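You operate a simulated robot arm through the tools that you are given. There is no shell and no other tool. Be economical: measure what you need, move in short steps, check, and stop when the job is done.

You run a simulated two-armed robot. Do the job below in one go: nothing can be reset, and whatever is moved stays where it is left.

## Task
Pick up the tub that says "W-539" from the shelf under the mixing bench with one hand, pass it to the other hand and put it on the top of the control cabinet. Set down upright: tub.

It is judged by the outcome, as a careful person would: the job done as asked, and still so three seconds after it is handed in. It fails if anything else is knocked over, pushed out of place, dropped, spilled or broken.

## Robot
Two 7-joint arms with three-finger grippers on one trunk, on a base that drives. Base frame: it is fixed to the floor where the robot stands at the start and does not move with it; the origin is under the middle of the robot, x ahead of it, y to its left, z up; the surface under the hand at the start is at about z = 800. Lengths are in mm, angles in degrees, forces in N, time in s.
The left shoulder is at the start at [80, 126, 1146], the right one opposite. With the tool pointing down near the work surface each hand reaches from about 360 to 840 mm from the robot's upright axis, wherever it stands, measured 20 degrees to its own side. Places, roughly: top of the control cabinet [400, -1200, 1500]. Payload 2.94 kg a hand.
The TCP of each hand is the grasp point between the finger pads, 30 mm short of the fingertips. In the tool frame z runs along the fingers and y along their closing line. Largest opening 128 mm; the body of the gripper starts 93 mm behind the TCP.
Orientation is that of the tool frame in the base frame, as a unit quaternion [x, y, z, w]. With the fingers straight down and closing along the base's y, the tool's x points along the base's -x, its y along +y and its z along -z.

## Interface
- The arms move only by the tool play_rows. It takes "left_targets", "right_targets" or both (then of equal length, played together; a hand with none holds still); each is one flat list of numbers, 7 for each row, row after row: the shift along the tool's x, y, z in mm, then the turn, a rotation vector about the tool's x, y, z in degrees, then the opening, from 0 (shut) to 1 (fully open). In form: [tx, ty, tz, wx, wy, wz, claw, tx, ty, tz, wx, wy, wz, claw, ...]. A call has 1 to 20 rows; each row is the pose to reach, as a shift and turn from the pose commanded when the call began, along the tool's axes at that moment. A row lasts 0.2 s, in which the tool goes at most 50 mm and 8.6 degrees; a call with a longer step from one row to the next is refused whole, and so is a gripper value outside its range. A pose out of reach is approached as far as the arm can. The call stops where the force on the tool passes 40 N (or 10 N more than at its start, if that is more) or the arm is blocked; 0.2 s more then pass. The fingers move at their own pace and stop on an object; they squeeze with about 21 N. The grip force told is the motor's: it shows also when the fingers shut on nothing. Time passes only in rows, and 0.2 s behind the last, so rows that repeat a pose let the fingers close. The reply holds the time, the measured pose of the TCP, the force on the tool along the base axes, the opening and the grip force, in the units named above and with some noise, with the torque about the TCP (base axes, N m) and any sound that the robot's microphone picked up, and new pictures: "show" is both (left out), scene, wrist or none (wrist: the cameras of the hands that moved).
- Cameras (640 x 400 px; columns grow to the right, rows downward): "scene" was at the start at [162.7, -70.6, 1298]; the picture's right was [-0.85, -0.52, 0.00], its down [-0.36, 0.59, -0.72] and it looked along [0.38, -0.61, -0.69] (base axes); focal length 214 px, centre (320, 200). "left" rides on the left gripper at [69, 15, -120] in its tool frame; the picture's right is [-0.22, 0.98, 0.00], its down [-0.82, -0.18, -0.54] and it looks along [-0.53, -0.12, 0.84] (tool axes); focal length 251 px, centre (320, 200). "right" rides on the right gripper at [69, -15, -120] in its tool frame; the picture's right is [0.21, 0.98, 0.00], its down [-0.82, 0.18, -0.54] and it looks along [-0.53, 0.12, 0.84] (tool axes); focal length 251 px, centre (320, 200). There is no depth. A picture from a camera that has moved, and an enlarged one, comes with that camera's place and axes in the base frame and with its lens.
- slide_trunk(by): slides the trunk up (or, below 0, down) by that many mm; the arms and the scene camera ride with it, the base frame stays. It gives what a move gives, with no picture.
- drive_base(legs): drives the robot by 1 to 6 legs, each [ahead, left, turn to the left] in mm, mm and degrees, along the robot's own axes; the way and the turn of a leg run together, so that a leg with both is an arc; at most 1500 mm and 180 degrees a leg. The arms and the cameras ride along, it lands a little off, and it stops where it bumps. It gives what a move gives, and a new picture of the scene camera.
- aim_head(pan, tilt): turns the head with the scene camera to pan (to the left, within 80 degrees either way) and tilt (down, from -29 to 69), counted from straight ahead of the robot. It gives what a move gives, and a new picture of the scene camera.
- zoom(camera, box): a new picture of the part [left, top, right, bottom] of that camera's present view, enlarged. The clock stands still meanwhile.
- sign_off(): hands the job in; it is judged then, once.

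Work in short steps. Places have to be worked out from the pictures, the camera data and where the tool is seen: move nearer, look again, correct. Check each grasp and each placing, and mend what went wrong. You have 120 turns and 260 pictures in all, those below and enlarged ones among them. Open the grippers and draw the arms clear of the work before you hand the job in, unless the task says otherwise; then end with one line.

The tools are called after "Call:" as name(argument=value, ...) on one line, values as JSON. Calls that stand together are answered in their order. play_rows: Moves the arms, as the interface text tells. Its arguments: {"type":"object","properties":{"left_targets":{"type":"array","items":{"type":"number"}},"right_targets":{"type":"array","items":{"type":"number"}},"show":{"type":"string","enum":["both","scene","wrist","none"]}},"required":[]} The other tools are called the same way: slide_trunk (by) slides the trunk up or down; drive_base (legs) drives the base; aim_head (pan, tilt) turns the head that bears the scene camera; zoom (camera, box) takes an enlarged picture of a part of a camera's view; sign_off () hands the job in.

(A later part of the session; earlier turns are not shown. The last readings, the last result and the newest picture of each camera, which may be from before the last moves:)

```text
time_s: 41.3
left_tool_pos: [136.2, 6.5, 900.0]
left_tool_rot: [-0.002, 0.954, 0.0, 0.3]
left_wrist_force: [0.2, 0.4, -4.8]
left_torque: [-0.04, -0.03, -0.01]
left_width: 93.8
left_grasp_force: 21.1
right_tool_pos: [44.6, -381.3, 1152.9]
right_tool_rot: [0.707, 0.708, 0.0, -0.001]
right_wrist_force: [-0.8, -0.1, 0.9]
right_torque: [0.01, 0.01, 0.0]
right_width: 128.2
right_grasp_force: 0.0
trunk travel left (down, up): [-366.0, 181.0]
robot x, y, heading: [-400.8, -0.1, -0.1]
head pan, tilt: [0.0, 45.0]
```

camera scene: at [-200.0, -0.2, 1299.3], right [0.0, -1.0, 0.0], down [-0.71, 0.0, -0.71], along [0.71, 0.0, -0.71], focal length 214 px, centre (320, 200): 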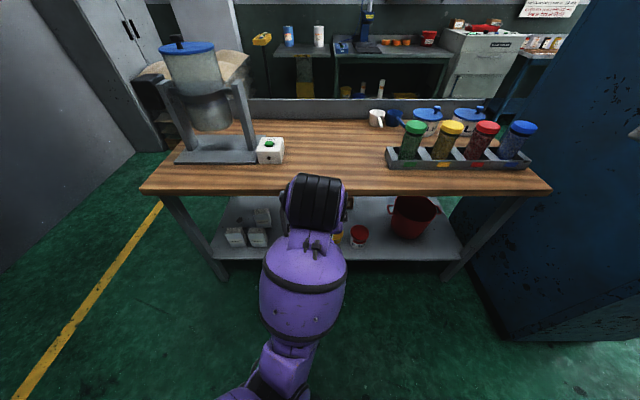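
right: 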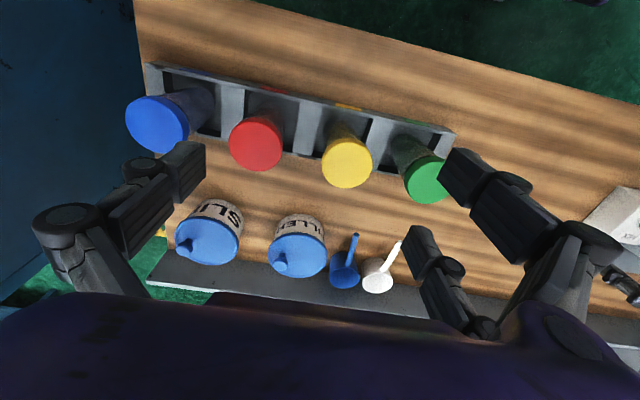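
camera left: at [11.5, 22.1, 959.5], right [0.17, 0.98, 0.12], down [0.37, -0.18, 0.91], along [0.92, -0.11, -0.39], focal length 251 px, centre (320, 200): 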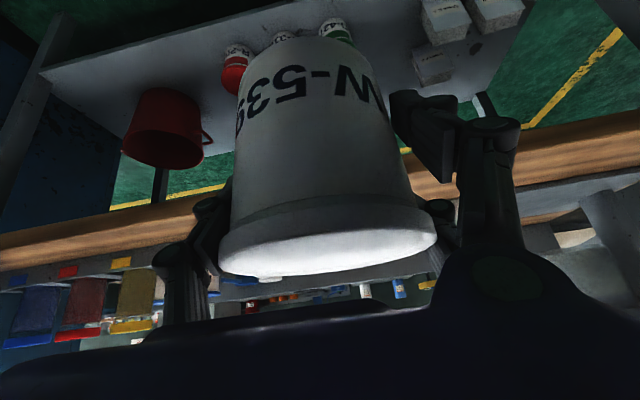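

Yaw done. Now pitch the right hand to point left (+y), 20° down, while moving toward the pre-handover point at y≈-260.

Call:
play_rows(right_targets=[12, 9, 19, 0, 7, 0, 1, 24, 18, 38, 0, 14, 0, 1, 36, 28, 57, 0, 21, 0, 1, 48, 37, 77, 0, 28, 0, 1, 60, 46, 96, 0, 35, 0, 1, 72, 55, 115, 0, 42, 0, 1, 84, 64, 135, 0, 49, 0, 1, 97, 74, 154, 0, 56, 0, 1, 109, 83, 174, 0, 63, 0, 1, 121, 92, 193, 0, 70, 0, 1, 121, 92, 193, 0, 70, 0, 1], show="both")

```text
time_s: 43.7
left_tool_pos: [135.7, 6.5, 900.1]
left_tool_rot: [-0.001, 0.954, 0.001, 0.301]
left_wrist_force: [-0.3, -0.8, -3.9]
left_torque: [-0.02, 0.0, 0.03]
left_width: 93.7
left_grasp_force: 20.6
right_tool_pos: [135.2, -259.2, 961.3]
right_tool_rot: [0.578, 0.581, 0.405, -0.406]
right_wrist_force: [0.7, -0.4, 0.2]
right_torque: [-0.05, 0.03, 0.01]
right_width: 128.1
right_grasp_force: 0.0
trunk travel left (down, up): [-366.0, 181.0]
robot x, y, heading: [-402.4, 0.3, 0.1]
head pan, tilt: [0.0, 45.0]
camera scene: at [-200.5, -0.8, 1299.4], right [0.0, -1.0, 0.0], down [-0.71, 0.0, -0.71], along [0.71, 0.0, -0.71], focal length 214 px, centre (320, 200)
camera right: at [119.9, -347.8, 1066.9], right [0.98, 0.08, 0.2], down [0.18, -0.79, -0.59], along [0.12, 0.61, -0.78], focal length 251 px, centre (320, 200)
```

scene: 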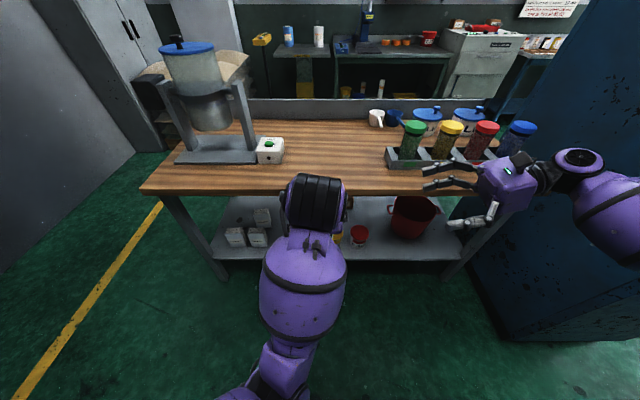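
right: 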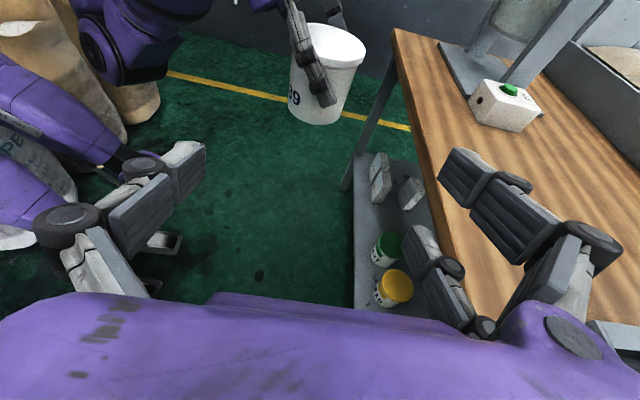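

The right hand has a clear view of the tub. Zoom to refine its position.

Call:
zoom(camera="right", box=[240, 0, 432, 120])

```text
3.33 times, centred on (336, 60) of right
camera zoom: at [119.9, -347.8, 1066.9], right [0.98, 0.08, 0.2], down [0.18, -0.79, -0.59], along [0.12, 0.61, -0.78], focal length 838 px, centre (267, 667)
```

zoom: 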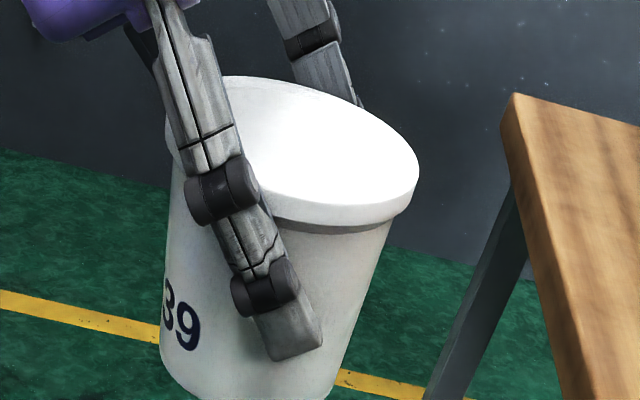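

Tub centre ≈[134, 6.5], top z≈935. Move the right hand onto its approach line, 150 mm short.

Call:
play_rows(right_targets=[10, 0, 40, 0, 0, 0, 1, 20, -1, 80, 0, 0, 0, 1, 28, -1, 122, 0, 0, 0, 1, 28, -1, 122, 0, 0, 0, 1], show="both")

```text
time_s: 44.7
left_tool_pos: [134.6, 7.1, 900.0]
left_tool_rot: [-0.001, 0.954, 0.0, 0.301]
left_wrist_force: [0.0, -0.1, -5.1]
left_torque: [0.04, -0.03, 0.02]
left_width: 93.5
left_grasp_force: 20.7
right_tool_pos: [132.5, -133.3, 942.3]
right_tool_rot: [0.579, 0.58, 0.406, -0.406]
right_wrist_force: [-0.2, -0.1, -0.3]
right_torque: [-0.02, -0.01, -0.01]
right_width: 127.8
right_grasp_force: 0.1
trunk travel left (down, up): [-366.0, 181.0]
robot x, y, heading: [-399.6, -2.0, 0.4]
head pan, tilt: [0.0, 45.0]
camera scene: at [-200.3, -1.5, 1299.4], right [0.0, -1.0, 0.0], down [-0.71, 0.0, -0.71], along [0.71, 0.0, -0.71], focal length 214 px, centre (320, 200)
camera right: at [116.5, -221.5, 1047.7], right [0.98, 0.08, 0.2], down [0.18, -0.79, -0.59], along [0.12, 0.61, -0.78], focal length 251 px, centre (320, 200)
```

scene: 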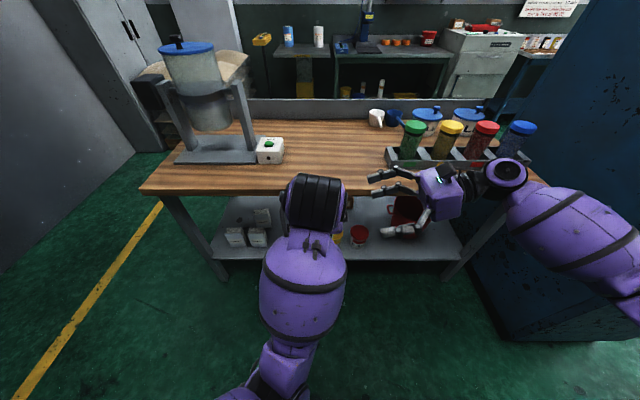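
right: 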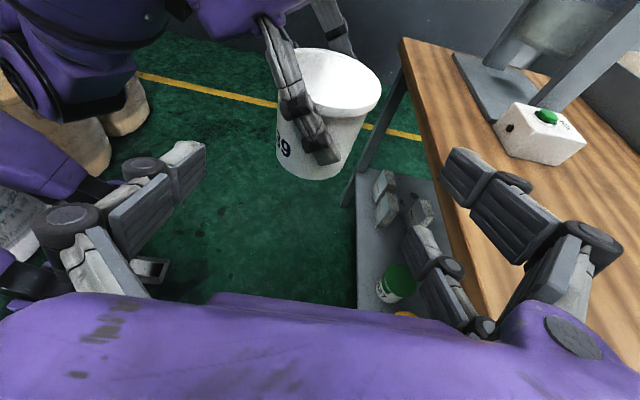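

To gain clearance between the two hands' bodies I yaw the right hand 15° so its rear swings away (+x), pivoting onto the new approach line.

Call:
play_rows(right_targets=[2, 19, 1, 7, 0, -2.55, 1, 5, 38, 1, 14.1, 0, -5.1, 1, 5, 38, 1, 14.1, 0, -5.1, 1], show="wrist")

```text
time_s: 45.5
left_tool_pos: [136.1, 7.3, 900.5]
left_tool_rot: [-0.001, 0.954, 0.001, 0.301]
left_wrist_force: [-0.2, -0.3, -4.4]
left_torque: [0.01, -0.03, 0.02]
left_width: 93.3
left_grasp_force: 20.8
right_tool_pos: [171.8, -132.1, 945.9]
right_tool_rot: [0.497, 0.651, 0.349, -0.456]
right_wrist_force: [1.0, -0.3, 0.0]
right_torque: [0.0, -0.04, 0.0]
right_width: 128.0
right_grasp_force: 0.0
trunk travel left (down, up): [-366.0, 181.0]
robot x, y, heading: [-399.5, -0.6, -0.2]
head pan, tilt: [0.0, 45.0]
camera right: at [179.7, -222.0, 1051.2], right [0.92, 0.33, 0.2], down [0.38, -0.71, -0.59], along [-0.05, 0.62, -0.78], focal length 251 px, centre (320, 200)
```

right: 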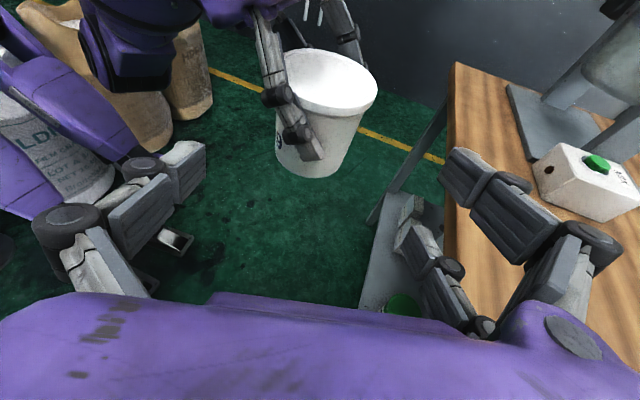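

On line. Advance 80 mm and check.

Call:
play_rows(right_targets=[0, 0, 27, 0, 0, 0, 1, 0, 0, 54, 0, 0, 0, 1, 0, 0, 80, 0, 0, 0, 1, 0, 0, 80, 0, 0, 0, 1], show="wrist")

Call:
zoom(camera="left", box=[0, 0, 640, 400])

```text
time_s: 46.5
left_tool_pos: [135.3, 7.2, 899.7]
left_tool_rot: [-0.001, 0.954, 0.0, 0.3]
left_wrist_force: [-0.6, 0.3, -4.7]
left_torque: [0.01, 0.02, 0.02]
left_width: 93.3
left_grasp_force: 21.3
right_tool_pos: [152.5, -58.8, 918.7]
right_tool_rot: [0.498, 0.651, 0.348, -0.455]
right_wrist_force: [0.3, -0.3, 0.1]
right_torque: [0.01, 0.0, 0.01]
right_width: 128.1
right_grasp_force: 0.0
trunk travel left (down, up): [-366.0, 181.0]
robot x, y, heading: [-402.1, -0.2, 0.1]
head pan, tilt: [0.0, 45.0]
camera right: at [161.4, -148.8, 1024.7], right [0.92, 0.33, 0.2], down [0.38, -0.71, -0.59], along [-0.05, 0.62, -0.78], focal length 251 px, centre (320, 200)
```

right: 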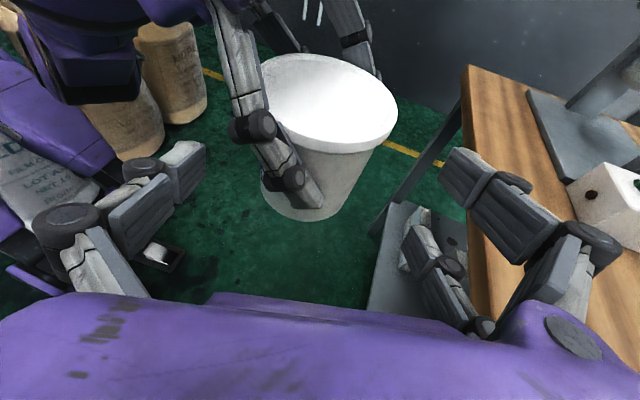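

```text
1.00 times, centred on (320, 200) of left (not enlarged: the box is as wide or as high as the picture)
camera zoom: at [11.4, 21.2, 959.5], right [0.17, 0.98, 0.12], down [0.36, -0.18, 0.91], along [0.92, -0.11, -0.39], focal length 251 px, centre (320, 200)
```

zoom: 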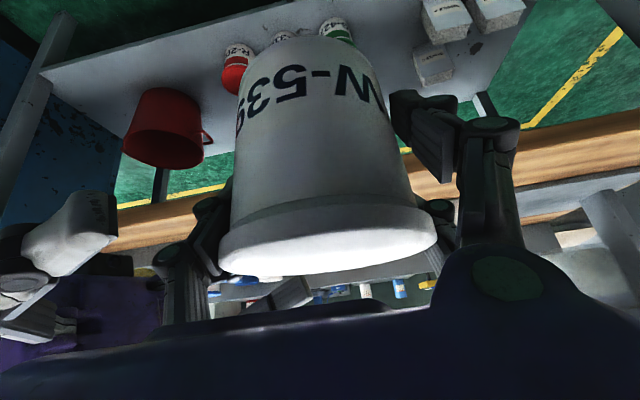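

Clear so far; advance 35 mm more and check again.

Call:
play_rows(right_targets=[0, 0, 12, 0, 0, 0, 1, 0, 0, 24, 0, 0, 0, 1, 0, 0, 36, 0, 0, 0, 1, 0, 0, 36, 0, 0, 0, 1], show="wrist")

Call:
zoom(camera="left", box=[0, 0, 640, 400])

```text
time_s: 47.5
left_tool_pos: [136.1, 7.4, 900.5]
left_tool_rot: [-0.002, 0.954, 0.001, 0.3]
left_wrist_force: [0.3, -0.2, -4.0]
left_torque: [-0.01, -0.02, -0.01]
left_width: 93.7
left_grasp_force: 21.5
right_tool_pos: [144.4, -26.2, 910.3]
right_tool_rot: [0.498, 0.651, 0.348, -0.455]
right_wrist_force: [-0.1, 0.1, -0.2]
right_torque: [0.04, -0.01, 0.01]
right_width: 127.9
right_grasp_force: 0.0
trunk travel left (down, up): [-366.0, 181.0]
robot x, y, heading: [-403.1, 0.6, 0.1]
head pan, tilt: [0.0, 45.0]
camera right: at [152.4, -116.3, 1014.8], right [0.92, 0.33, 0.2], down [0.38, -0.72, -0.59], along [-0.05, 0.62, -0.78], focal length 251 px, centre (320, 200)
```

right: 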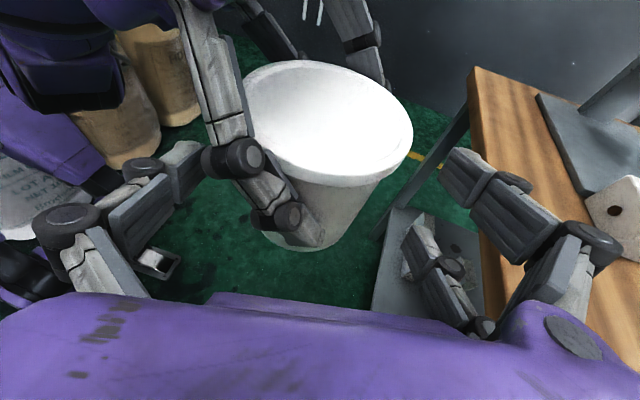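

```text
1.00 times, centred on (320, 200) of left (not enlarged: the box is as wide or as high as the picture)
camera zoom: at [11.5, 21.4, 959.5], right [0.17, 0.98, 0.12], down [0.36, -0.18, 0.91], along [0.92, -0.11, -0.39], focal length 251 px, centre (320, 200)
```

zoom: 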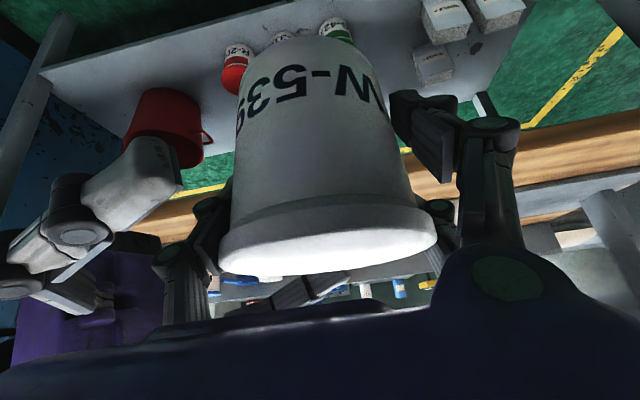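

Left hand's knuckle would be close to the right finger when closing; flatten the right hand's pitch by 10° and drop ~11 mm before the last advance.

Call:
play_rows(right_targets=[-5, 0, 2, 0, 5, 0, 1, -10.5, 0, 3.5, 0, 10, 0, 1, -10.5, 0, 3.5, 0, 10, 0, 1], show="wrist")

```text
time_s: 48.3
left_tool_pos: [135.6, 7.1, 899.9]
left_tool_rot: [-0.002, 0.954, 0.0, 0.3]
left_wrist_force: [-0.4, -0.1, -4.9]
left_torque: [0.0, -0.05, 0.02]
left_width: 93.6
left_grasp_force: 20.4
right_tool_pos: [143.4, -27.0, 899.0]
right_tool_rot: [0.465, 0.609, 0.391, -0.511]
right_wrist_force: [0.2, -0.5, 0.0]
right_torque: [0.03, 0.0, 0.0]
right_width: 127.9
right_grasp_force: 0.1
trunk travel left (down, up): [-366.0, 181.0]
robot x, y, heading: [-402.4, 0.5, 0.4]
head pan, tilt: [0.0, 45.0]
camera right: at [156.2, -133.2, 987.3], right [0.93, 0.29, 0.21], down [0.35, -0.6, -0.72], along [-0.08, 0.74, -0.67], focal length 251 px, centre (320, 200)
```

right: 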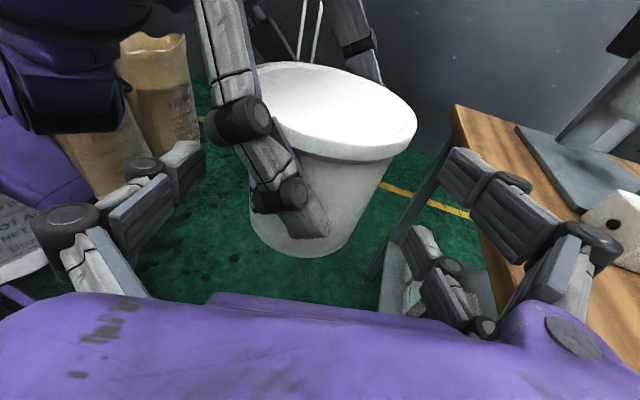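

Good clearance now. Advance the last 34 mm (ending ~z 897).

Call:
play_rows(right_targets=[2, 0, 12, 0, 0, 0, 1, 4, 0, 23, 0, 0, 0, 1, 4, 0, 34, 0, 0, 0, 1, 4, 0, 34, 0, 0, 0, 1], show="wrist")

Call:
zoom(camera="left", box=[0, 0, 640, 400])

```text
time_s: 49.3
left_tool_pos: [136.6, 6.9, 899.0]
left_tool_rot: [-0.002, 0.954, 0.001, 0.299]
left_wrist_force: [0.2, -0.1, -5.0]
left_torque: [0.04, -0.02, -0.02]
left_width: 93.7
left_grasp_force: 21.1
right_tool_pos: [136.1, 4.8, 896.2]
right_tool_rot: [0.466, 0.608, 0.391, -0.511]
right_wrist_force: [-0.3, 0.6, -0.4]
right_torque: [-0.04, 0.0, -0.01]
right_width: 127.9
right_grasp_force: 0.2
trunk travel left (down, up): [-366.0, 181.0]
robot x, y, heading: [-402.9, 0.7, 0.0]
head pan, tilt: [0.0, 45.0]
camera right: at [148.6, -101.5, 984.4], right [0.93, 0.29, 0.21], down [0.35, -0.61, -0.71], along [-0.08, 0.74, -0.67], focal length 251 px, centre (320, 200)
```

right: 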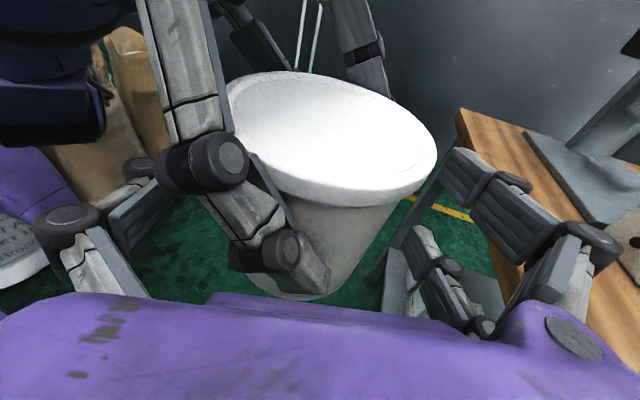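

```text
1.00 times, centred on (320, 200) of left (not enlarged: the box is as wide or as high as the picture)
camera zoom: at [11.5, 21.4, 959.4], right [0.17, 0.98, 0.12], down [0.36, -0.18, 0.91], along [0.92, -0.11, -0.39], focal length 251 px, centre (320, 200)
```

zoom: 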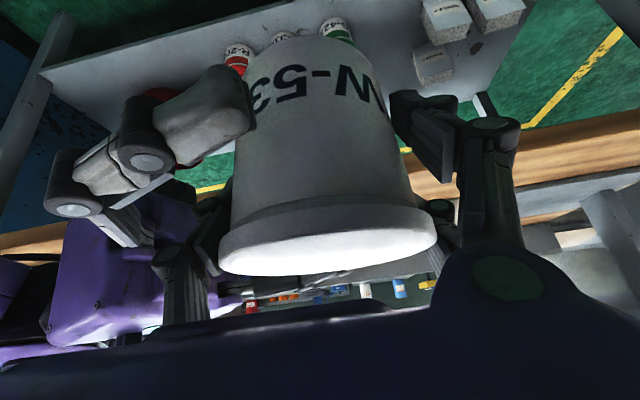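

Right fingers straddle the body with room to spare. Close the right gripper.

Call:
play_rows(right_targets=[0, 0, 0, 0, 0, 0, 0.85, 0, 0, 0, 0, 0, 0, 0.7, 0, 0, 0, 0, 0, 0, 0.5, 0, 0, 0, 0, 0, 0, 0.3, 0, 0, 0, 0, 0, 0, 0.3, 0, 0, 0, 0, 0, 0, 0.3], show="wrist")

Call:
zoom(camera="left", box=[0, 0, 640, 400])

```text
time_s: 50.7
left_tool_pos: [136.3, 6.9, 899.7]
left_tool_rot: [-0.003, 0.954, 0.001, 0.3]
left_wrist_force: [17.6, 19.1, -1.0]
left_torque: [-0.19, 0.06, -0.55]
left_width: 93.5
left_grasp_force: 21.2
right_tool_pos: [136.6, 3.5, 894.5]
right_tool_rot: [0.466, 0.609, 0.389, -0.511]
right_wrist_force: [-17.6, -18.5, -0.8]
right_torque: [0.27, -0.16, 0.64]
right_width: 92.4
right_grasp_force: 20.8
trunk travel left (down, up): [-366.0, 181.0]
robot x, y, heading: [-403.5, -1.0, 0.1]
head pan, tilt: [0.0, 45.0]
camera right: at [148.2, -102.0, 983.7], right [0.93, 0.29, 0.21], down [0.35, -0.61, -0.71], along [-0.08, 0.74, -0.67], focal length 251 px, centre (320, 200)
```

right: 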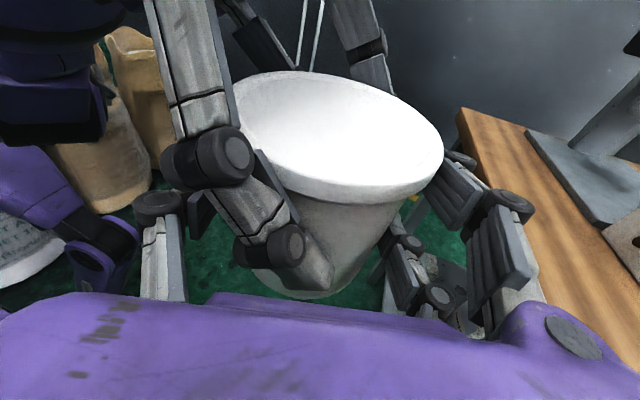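

```text
1.00 times, centred on (320, 200) of left (not enlarged: the box is as wide or as high as the picture)
camera zoom: at [11.8, 22.0, 959.6], right [0.17, 0.98, 0.12], down [0.36, -0.18, 0.91], along [0.92, -0.11, -0.39], focal length 251 px, centre (320, 200)
```

zoom: 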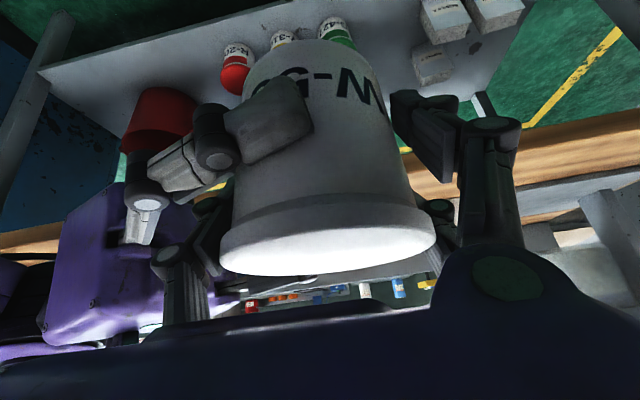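

Both hands grip (right 92.4 mm, 21 N) with ~25 N internal force between them; relieve by nudging the right hand ~1.5 mm.

Call:
play_rows(right_targets=[0, -1.4, -0.9, 0, 0, 0, 0.3, 0, -1.6, -1, 0, 0, 0, 0.3, 0, -1.6, -1, 0, 0, 0, 0.3], show="none")

```text
time_s: 51.5
left_tool_pos: [137.0, 5.5, 900.9]
left_tool_rot: [-0.001, 0.954, 0.0, 0.301]
left_wrist_force: [5.6, 13.3, 6.8]
left_torque: [-0.01, -0.29, -0.42]
left_width: 93.8
left_grasp_force: 21.2
right_tool_pos: [134.5, 4.8, 894.4]
right_tool_rot: [0.467, 0.608, 0.391, -0.51]
right_wrist_force: [-6.0, -13.0, -6.7]
right_torque: [0.03, 0.35, 0.4]
right_width: 92.8
right_grasp_force: 20.9
trunk travel left (down, up): [-366.0, 181.0]
robot x, y, heading: [-401.1, -1.6, 0.3]
head pan, tilt: [0.0, 45.0]
```

Force dropped. One more small nudge in −y and −z direction.

Call:
play_rows(right_targets=[0.5, -0.6, -1, 0, 0, 0, 0.3, 0.5, -0.6, -1, 0, 0, 0, 0.3], show="none")

```text
time_s: 52.1
left_tool_pos: [135.5, 5.2, 899.7]
left_tool_rot: [0.0, 0.954, -0.001, 0.301]
left_wrist_force: [-4.2, 2.1, 11.3]
left_torque: [0.09, -0.3, -0.1]
left_width: 93.6
left_grasp_force: 21.3
right_tool_pos: [134.5, 3.7, 896.4]
right_tool_rot: [0.467, 0.608, 0.391, -0.509]
right_wrist_force: [4.5, -3.1, -11.0]
right_torque: [-0.15, 0.34, 0.09]
right_width: 92.9
right_grasp_force: 20.7
trunk travel left (down, up): [-366.0, 181.0]
robot x, y, heading: [-397.1, -1.6, 0.1]
head pan, tilt: [0.0, 45.0]
```

Balanced enough. Open the left gripper to ~113 mm, keeping still.

Call:
play_rows(left_targets=[0, 0, 0, 0, 0, 0, 0.78, 0, 0, 0, 0, 0, 0, 0.84, 0, 0, 0, 0, 0, 0, 0.88, 0, 0, 0, 0, 0, 0, 0.88], show="wrist")

Call:
zoom(camera="right", box=[0, 0, 640, 400])

```text
time_s: 53.1
left_tool_pos: [135.3, 7.6, 899.7]
left_tool_rot: [-0.002, 0.954, 0.001, 0.3]
left_wrist_force: [-0.1, -0.4, -0.3]
left_torque: [-0.01, 0.0, -0.01]
left_width: 112.6
left_grasp_force: 0.0
right_tool_pos: [133.8, 3.3, 895.9]
right_tool_rot: [0.466, 0.608, 0.391, -0.51]
right_wrist_force: [-0.3, 0.3, -4.2]
right_torque: [-0.01, -0.01, 0.03]
right_width: 92.8
right_grasp_force: 20.3
trunk travel left (down, up): [-366.0, 181.0]
robot x, y, heading: [-401.3, 0.2, 0.2]
head pan, tilt: [0.0, 45.0]
camera left: at [11.5, 21.5, 959.5], right [0.17, 0.98, 0.12], down [0.36, -0.18, 0.91], along [0.92, -0.11, -0.39], focal length 251 px, centre (320, 200)
```

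left: 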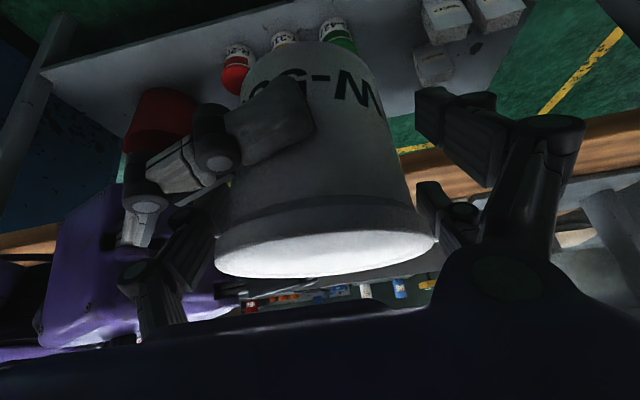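

```text
1.00 times, centred on (320, 200) of right (not enlarged: the box is as wide or as high as the picture)
camera zoom: at [145.7, -102.5, 985.2], right [0.93, 0.29, 0.21], down [0.35, -0.61, -0.71], along [-0.08, 0.74, -0.67], focal length 251 px, centre (320, 200)
```

zoom: 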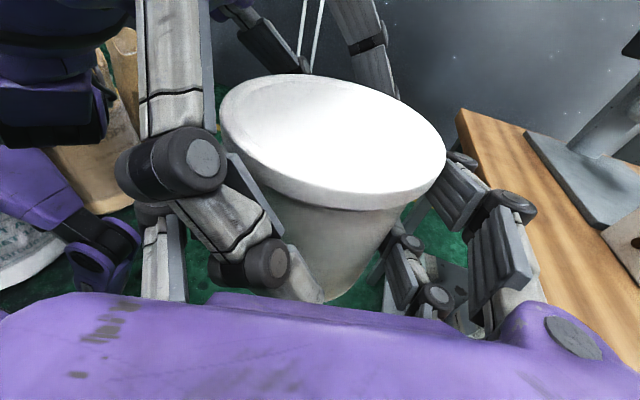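

Right hand alone carries the tub (4.2 N). Withdraw the left hand back along its fingers.

Call:
play_rows(left_targets=[0, -1, -12, 0, 0, 0, 0.88, 0, -1, -25, 0, 0, 0, 0.88, 0, -1, -40, 0, 0, 0, 0.88, 0, -1, -60, 0, 0, 0, 0.88, 0, -1, -85, 0, 0, 0, 0.88, 0, 0, -110, 0, 0, 0, 0.88, 0, 20, -135, 0, 0, 0, 0.88], show="both")

```text
time_s: 54.8
left_tool_pos: [89.9, 23.3, 929.1]
left_tool_rot: [-0.006, 0.947, 0.013, 0.32]
left_wrist_force: [0.1, -1.9, 0.1]
left_torque: [-0.01, -0.02, -0.03]
left_width: 114.3
left_grasp_force: 1.2
left hand out of reach, approached as far as the arm can: row 4, 5, 6, 7
right_tool_pos: [124.6, 6.7, 891.9]
right_tool_rot: [0.462, 0.612, 0.383, -0.515]
right_wrist_force: [0.1, 2.8, -3.9]
right_torque: [-0.09, 0.03, -0.13]
right_width: 92.2
right_grasp_force: 20.6
trunk travel left (down, up): [-366.0, 181.0]
robot x, y, heading: [-398.5, -2.9, 0.1]
head pan, tilt: [0.0, 45.0]
stopped in row 7 (right hand): the force on the tool passed its limit at 46 N (the readings are from after the stop); the commanded pose is now the measured one
camera scene: at [-200.4, -0.6, 1299.4], right [0.0, -1.0, 0.0], down [-0.71, 0.0, -0.71], along [0.71, 0.0, -0.71], focal length 214 px, centre (320, 200)
camera left: at [-36.8, 35.3, 983.5], right [0.15, 0.98, 0.15], down [0.33, -0.19, 0.92], along [0.93, -0.09, -0.35], focal length 251 px, centre (320, 200)
```

scene: 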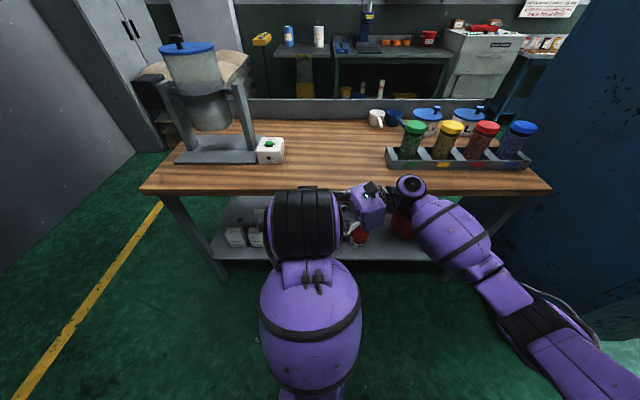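
left: 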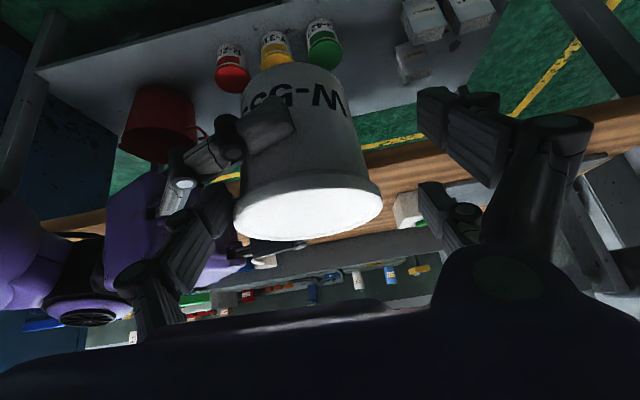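

The left arm ran out of fold-back room, so the sideways shift brushed the tub; it is still held (3.9 N). Re-centre the left hand in y, then lift it straight up.

Call:
play_rows(left_targets=[0, -7, 0, 0, 0, 0, 0.9, 0, -14, 0, 0, 0, 0, 0.9, -9, -14, -12, 0, 0, 0, 0.9, -18, -14, -24, 0, 0, 0, 0.9, -30, -14, -40, 0, 0, 0, 0.9, -42, -14, -56, 0, 0, 0, 0.9, -54, -14, -72, 0, 0, 0, 0.9], show="both")

```text
time_s: 56.4
left_tool_pos: [101.4, 15.4, 939.6]
left_tool_rot: [-0.005, 0.946, 0.024, 0.323]
left_wrist_force: [-0.1, -0.1, -0.4]
left_torque: [-0.02, -0.01, 0.02]
left_width: 115.0
left_grasp_force: 0.0
left hand out of reach, approached as far as the arm can: row 3, 4, 5, 6, 7
right_tool_pos: [126.3, 6.7, 892.3]
right_tool_rot: [0.462, 0.611, 0.384, -0.514]
right_wrist_force: [0.4, -0.1, -5.7]
right_torque: [-0.03, -0.01, -0.01]
right_width: 92.5
right_grasp_force: 20.8
trunk travel left (down, up): [-366.0, 181.0]
robot x, y, heading: [-398.9, 0.1, -0.0]
head pan, tilt: [0.0, 45.0]
camera scene: at [-200.0, -1.0, 1299.3], right [0.0, -1.0, 0.0], down [-0.71, 0.0, -0.71], along [0.71, 0.0, -0.71], focal length 214 px, centre (320, 200)
camera left: at [-25.5, 24.6, 994.9], right [0.15, 0.97, 0.17], down [0.32, -0.21, 0.92], along [0.93, -0.08, -0.35], focal length 251 px, centre (320, 200)
```

scene: 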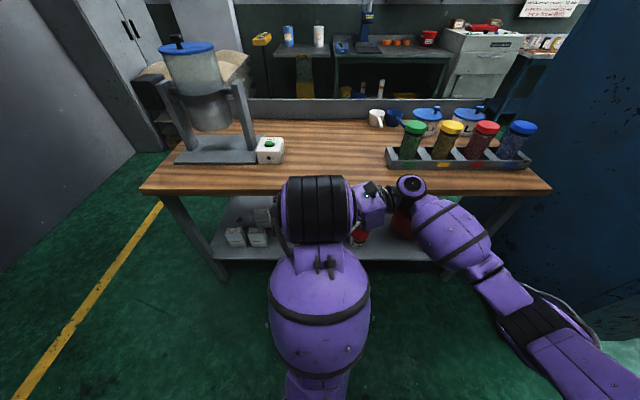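
left: 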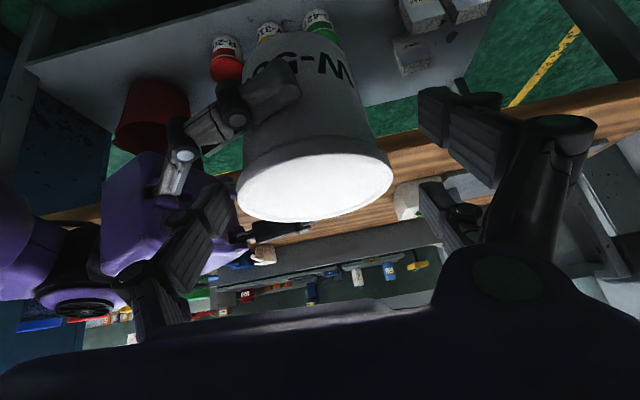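

The left arm is at its fold-in limit, so move the right hand (with the tub) away instead, forward-down along the left fingers' direction.

Call:
play_rows(right_targets=[-14, 9, 0, 0, 0, 0, 0.3, -28, 18, 0, 0, 0, 0, 0.3, -42, 27, 0, 0, 0, 0, 0.3, -56, 36, -1, 0, 0, 0, 0.3, -70, 46, -1, 0, 0, 0, 0.3, -83, 55, -1, 0, 0, 0, 0.3], show="both")

```text
time_s: 57.8
left_tool_pos: [102.4, 16.2, 942.4]
left_tool_rot: [-0.006, 0.946, 0.022, 0.325]
left_wrist_force: [-0.3, -0.2, -0.2]
left_torque: [-0.01, 0.02, 0.02]
left_width: 115.1
left_grasp_force: 0.0
right_tool_pos: [184.5, 7.4, 812.6]
right_tool_rot: [0.462, 0.611, 0.385, -0.515]
right_wrist_force: [0.2, 0.3, -4.6]
right_torque: [-0.02, -0.01, 0.03]
right_width: 92.0
right_grasp_force: 20.8
trunk travel left (down, up): [-366.0, 181.0]
robot x, y, heading: [-403.1, -0.7, 0.3]
head pan, tilt: [0.0, 45.0]
camera scene: at [-199.7, -0.8, 1299.3], right [0.0, -1.0, 0.0], down [-0.71, 0.0, -0.71], along [0.71, 0.0, -0.71], focal length 214 px, centre (320, 200)
camera right: at [198.5, -98.3, 900.6], right [0.93, 0.31, 0.21], down [0.36, -0.6, -0.72], along [-0.1, 0.74, -0.67], focal length 251 px, centre (320, 200)
```

scene: 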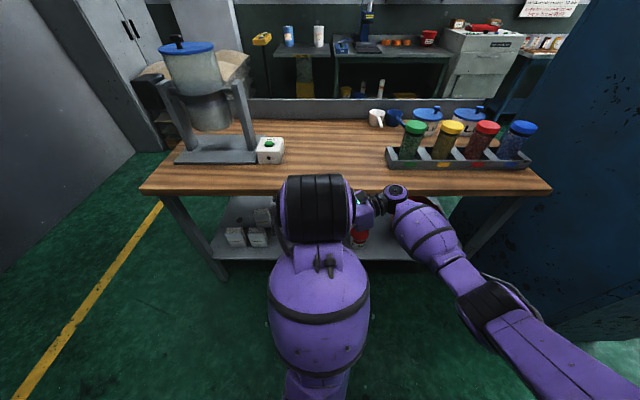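
right: 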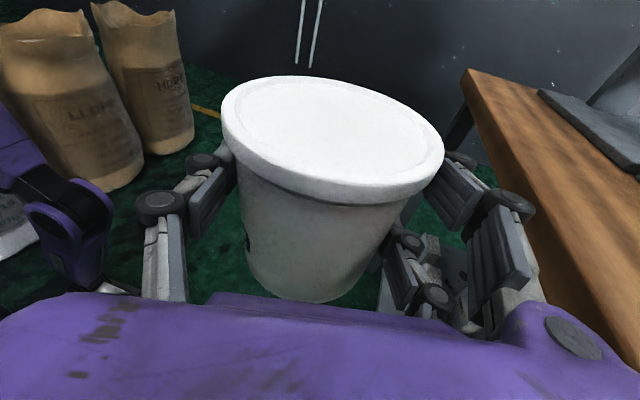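

Hands are separated and the right holds the tub. Park the left hand to the left, and look toward the cabinet.

Call:
play_rows(left_targets=[0, 30, 0, 0, 0, 0, 0.9, 0, 60, 0, 0, 0, 0, 0.9, 0, 90, 0, 0, 0, 0, 0.9, 0, 120, 0, 0, 0, 0, 0.9, 0, 150, 0, 0, 0, 0, 0.9, 0, 180, 0, 0, 0, 0, 0.9], show="none")

Call:
aim_head(pan=-50, tilt=25)

Call:
aim_head(pan=-80, tilt=25)

```text
time_s: 59.1
left_tool_pos: [122.2, 183.9, 934.5]
left_tool_rot: [-0.006, 0.947, 0.009, 0.32]
left_wrist_force: [0.0, 0.8, -0.1]
left_torque: [0.0, 0.01, 0.0]
left_width: 115.2
left_grasp_force: 0.1
left hand out of reach, approached as far as the arm can: row 2, 3, 4, 5, 6
right_tool_pos: [183.0, 7.7, 812.3]
right_tool_rot: [0.462, 0.612, 0.383, -0.515]
right_wrist_force: [0.7, -0.1, -3.3]
right_torque: [-0.03, 0.0, -0.01]
right_width: 92.2
right_grasp_force: 21.3
trunk travel left (down, up): [-366.0, 181.0]
robot x, y, heading: [-398.7, -4.5, 0.1]
head pan, tilt: [0.0, 45.0]
```

```text
time_s: 60.3
left_tool_pos: [121.1, 184.5, 934.0]
left_tool_rot: [-0.006, 0.947, 0.011, 0.32]
left_wrist_force: [-0.7, 0.7, 0.3]
left_torque: [0.0, -0.02, 0.03]
left_width: 115.1
left_grasp_force: 0.2
right_tool_pos: [183.6, 7.0, 812.4]
right_tool_rot: [0.461, 0.612, 0.383, -0.515]
right_wrist_force: [-0.5, -0.1, -4.1]
right_torque: [-0.03, 0.02, 0.02]
right_width: 92.2
right_grasp_force: 20.2
trunk travel left (down, up): [-366.0, 181.0]
robot x, y, heading: [-403.9, -1.3, 0.2]
head pan, tilt: [-50.0, 25.0]
camera scene: at [-221.9, -71.5, 1329.9], right [-0.76, -0.65, 0.0], down [-0.27, 0.32, -0.91], along [0.58, -0.69, -0.42], focal length 214 px, centre (320, 200)
```

scene: 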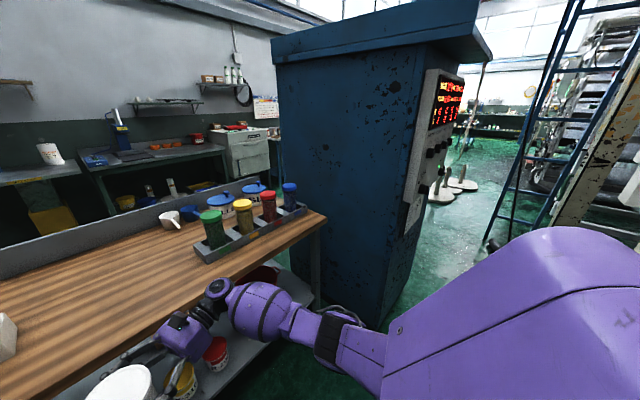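

```text
time_s: 61.3
left_tool_pos: [121.1, 184.1, 933.2]
left_tool_rot: [-0.006, 0.948, 0.012, 0.319]
left_wrist_force: [0.6, 0.5, 0.2]
left_torque: [0.0, 0.0, 0.01]
left_width: 115.1
left_grasp_force: 0.1
right_tool_pos: [183.5, 6.8, 812.0]
right_tool_rot: [0.461, 0.612, 0.383, -0.516]
right_wrist_force: [0.6, -0.3, -4.7]
right_torque: [-0.02, 0.03, -0.01]
right_width: 92.2
right_grasp_force: 21.6
trunk travel left (down, up): [-366.0, 181.0]
robot x, y, heading: [-400.9, -3.2, 0.1]
head pan, tilt: [-80.0, 25.0]
camera scene: at [-265.0, -91.8, 1329.9], right [-0.98, -0.18, 0.0], down [-0.08, 0.42, -0.91], along [0.16, -0.89, -0.42], focal length 214 px, centre (320, 200)
```

scene: 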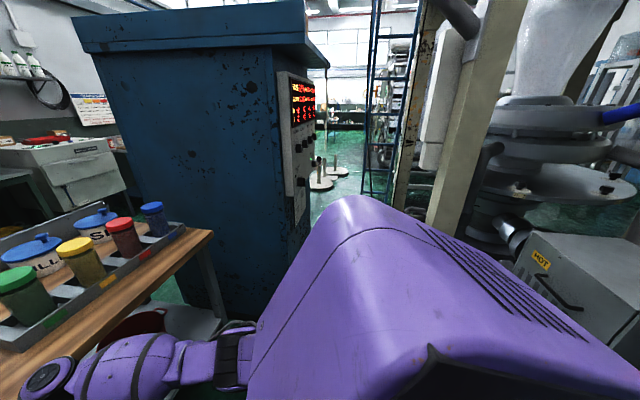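

Cabinet: near corner at about [65,-1030], front (panel) facing −x, top 1500. Raise the trunk fully, then lift the right hand to z≈1600 while yawing it 45° toward forward.

Call:
slide_trunk(by=181)

Call:
play_rows(right_targets=[36, -2, -12, -2.8, 0, 0.5, 0.3, 72, -4, -25, -5.5, 0, 1, 0.3, 109, -6, -37, -8.3, 0, 1.5, 0.3, 145, -8, -50, -11, 0, 2, 0.3, 181, -10, -62, -13.8, 0, 2.4, 0.3, 217, -12, -75, -16.6, 0, 2.9, 0.3, 254, -14, -87, -19.3, 0, 3.4, 0.3, 290, -16, -100, -22.1, 0, 3.9, 0.3], show="both")

```text
time_s: 63.3
left_tool_pos: [119.5, 181.0, 1115.0]
left_tool_rot: [-0.004, 0.948, 0.009, 0.318]
left_wrist_force: [-0.2, -0.5, -0.3]
left_torque: [0.0, -0.02, 0.03]
left_width: 115.4
left_grasp_force: 0.1
right_tool_pos: [181.5, 6.5, 989.9]
right_tool_rot: [0.463, 0.611, 0.383, -0.516]
right_wrist_force: [0.1, -0.5, -4.3]
right_torque: [0.04, 0.01, 0.0]
right_width: 92.3
right_grasp_force: 20.9
trunk travel left (down, up): [-547.0, 0.0]
robot x, y, heading: [-399.1, -4.9, -0.1]
head pan, tilt: [-80.0, 25.0]
```

```text
time_s: 65.1
left_tool_pos: [117.3, 180.8, 1117.9]
left_tool_rot: [-0.007, 0.947, 0.012, 0.32]
left_wrist_force: [-0.2, 0.5, -0.1]
left_torque: [0.0, -0.02, -0.01]
left_width: 115.0
left_grasp_force: 0.0
right_tool_pos: [183.6, -41.9, 1294.1]
right_tool_rot: [0.573, 0.51, 0.477, -0.429]
right_wrist_force: [-0.2, -0.5, -4.1]
right_torque: [0.01, -0.03, -0.02]
right_width: 92.1
right_grasp_force: 20.7
trunk travel left (down, up): [-547.0, 0.0]
robot x, y, heading: [-398.4, -1.2, -0.1]
head pan, tilt: [-80.0, 25.0]
camera scene: at [-384.8, -92.6, 1529.2], right [-0.98, -0.18, 0.0], down [-0.07, 0.42, -0.91], along [0.16, -0.89, -0.42], focal length 214 px, centre (320, 200)
camera right: at [156.4, -145.8, 1382.5], right [0.98, -0.07, 0.21], down [0.1, -0.69, -0.71], along [0.19, 0.72, -0.67], focal length 251 px, centre (320, 200)
```

scene: 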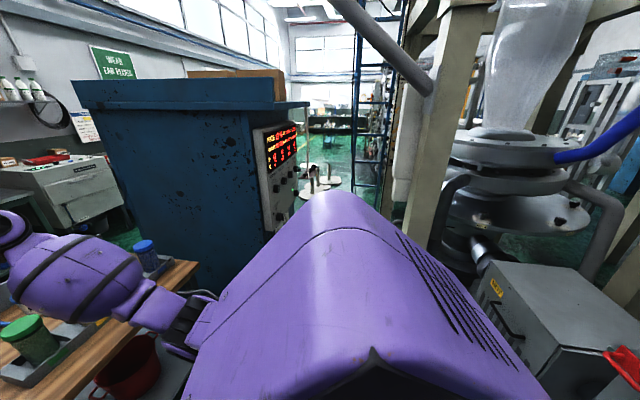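
right: 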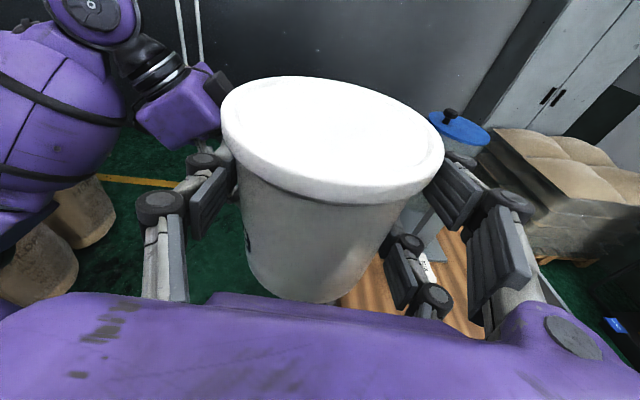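

There is something brown on top of the cabinet; zoom in.

Call:
zoom(camera="scene", box=[60, 50, 340, 225])

Call:
play_rows(right_targets=[38, 0, -4, -2.8, 0, 0.5, 0.3, 76, 0, -8, -5.5, 0, 1, 0.3, 114, 0, -12, -8.3, 0, 1.5, 0.3, 152, 0, -16, -11, 0, 2, 0.3, 190, 0, -20, -13.8, 0, 2.4, 0.3, 228, 0, -24, -16.6, 0, 2.9, 0.3, 266, 0, -28, -19.3, 0, 3.4, 0.3, 304, 0, -40, -22.1, 0, 3.9, 0.3, 342, 0, -60, -22.1, 0, 3.9, 0.3], show="both")

```text
2.29 times, centred on (200, 138) of scene
camera zoom: at [-384.8, -92.6, 1529.2], right [-0.98, -0.18, 0.0], down [-0.07, 0.42, -0.91], along [0.16, -0.89, -0.42], focal length 490 px, centre (594, 343)
```

zoom: 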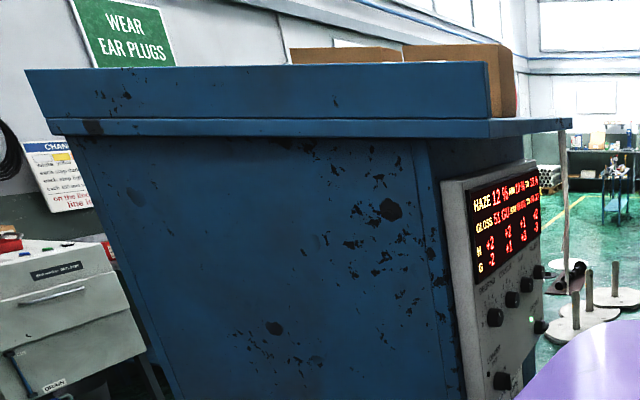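

```text
time_s: 67.1
left_tool_pos: [119.2, 183.1, 1115.5]
left_tool_rot: [-0.006, 0.948, 0.011, 0.319]
left_wrist_force: [0.6, 0.0, -0.6]
left_torque: [-0.02, 0.03, -0.01]
left_width: 115.4
left_grasp_force: 0.1
right_tool_pos: [187.8, -42.2, 1642.5]
right_tool_rot: [0.662, 0.391, 0.548, -0.329]
right_wrist_force: [0.4, 0.1, -5.6]
right_torque: [-0.01, 0.01, 0.04]
right_width: 91.8
right_grasp_force: 21.1
trunk travel left (down, up): [-547.0, 0.0]
robot x, y, heading: [-398.2, -2.6, -0.1]
head pan, tilt: [-80.0, 25.0]
camera scene: at [-382.4, -90.9, 1529.1], right [-0.98, -0.18, 0.0], down [-0.08, 0.42, -0.91], along [0.16, -0.89, -0.42], focal length 214 px, centre (320, 200)
camera right: at [123.4, -126.7, 1732.3], right [0.88, -0.43, 0.21], down [-0.17, -0.68, -0.71], along [0.45, 0.59, -0.67], focal length 251 px, centre (320, 200)
```

scene: 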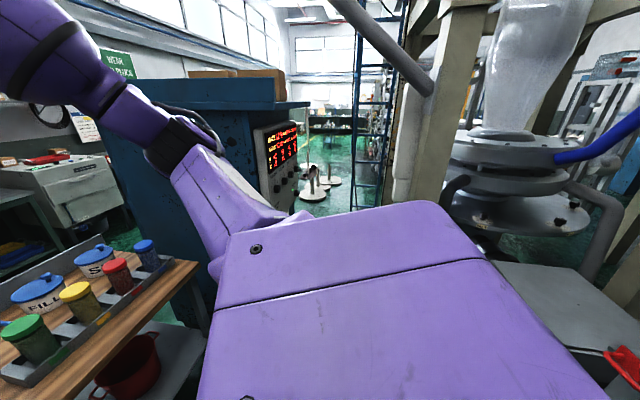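
right: 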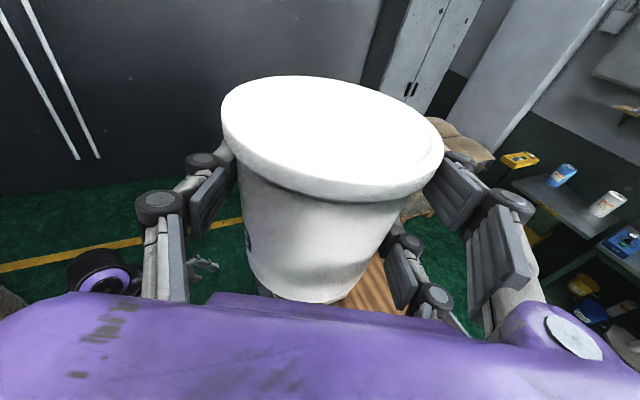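

The cabinet top has a raised guard on the +y side and a brown box on it; it's open from the front (−x). Rotate to heading −60 and go a bit closer to look.

Call:
drive_base(legs=[[0, 0, -60]])

Call:
aim_head(pan=0, tilt=10)

Call:
zoom(camera="right", box=[0, 0, 640, 400])

```text
time_s: 70.1
left_tool_pos: [17.4, -359.4, 1116.3]
left_tool_rot: [0.469, 0.824, -0.149, 0.281]
left_wrist_force: [0.6, -0.4, 0.7]
left_torque: [-0.02, -0.01, 0.0]
left_width: 114.8
left_grasp_force: 0.0
right_tool_pos: [-143.8, -528.4, 1644.0]
right_tool_rot: [0.768, 0.008, 0.64, -0.009]
right_wrist_force: [0.3, -0.1, -4.1]
right_torque: [-0.01, -0.01, -0.02]
right_width: 91.8
right_grasp_force: 21.0
trunk travel left (down, up): [-547.0, 0.0]
robot x, y, heading: [-399.2, -2.1, -59.7]
head pan, tilt: [-80.0, 25.0]
camera scene: at [-471.4, -62.3, 1529.1], right [-0.65, 0.76, 0.0], down [0.32, 0.27, -0.91], along [-0.69, -0.58, -0.42], focal length 214 px, centre (320, 200)
```

scene: 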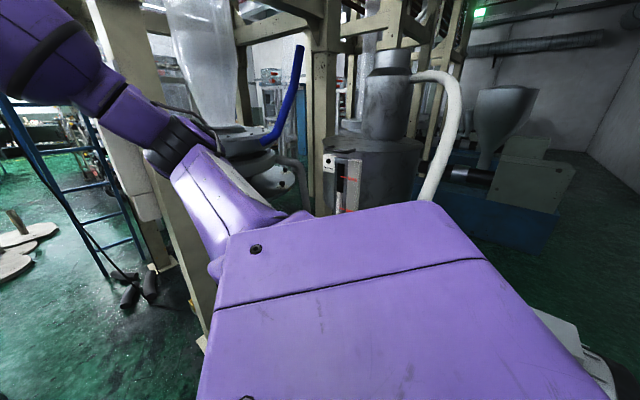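

```text
time_s: 71.7
left_tool_pos: [18.2, -358.7, 1117.7]
left_tool_rot: [0.469, 0.823, -0.151, 0.282]
left_wrist_force: [-0.2, 0.4, 0.1]
left_torque: [0.0, 0.0, 0.05]
left_width: 115.4
left_grasp_force: 0.1
right_tool_pos: [-143.5, -529.5, 1644.7]
right_tool_rot: [0.768, 0.008, 0.641, -0.008]
right_wrist_force: [0.0, 0.4, -3.8]
right_torque: [-0.04, 0.02, 0.03]
right_width: 91.6
right_grasp_force: 20.8
trunk travel left (down, up): [-547.0, 0.0]
robot x, y, heading: [-399.9, -2.0, -59.6]
head pan, tilt: [0.0, 10.0]
camera scene: at [-354.4, -83.2, 1553.4], right [-0.86, -0.5, 0.0], down [-0.09, 0.15, -0.98], along [0.49, -0.85, -0.17], focal length 214 px, centre (320, 200)
```

scene: 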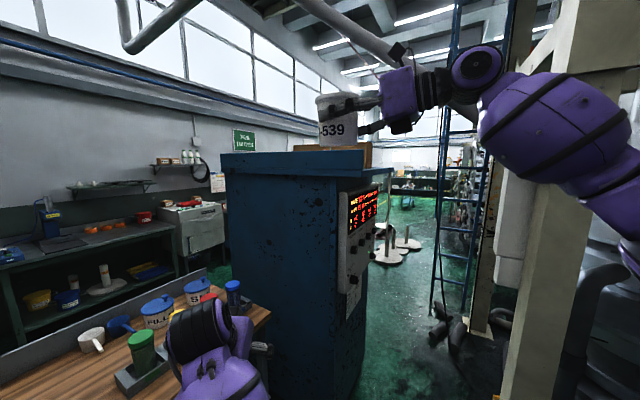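

```text
1.00 times, centred on (320, 200) of right (not enlarged: the box is as wide or as high as the picture)
camera zoom: at [-250.5, -516.6, 1733.4], right [0.06, -0.98, 0.21], down [-0.68, -0.19, -0.71], along [0.74, -0.1, -0.67], focal length 251 px, centre (320, 200)
```

zoom: 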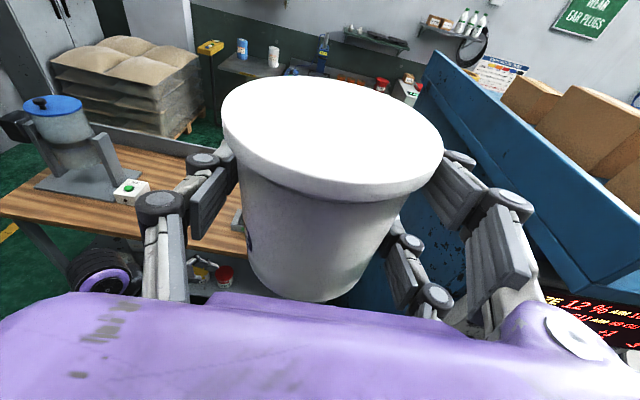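

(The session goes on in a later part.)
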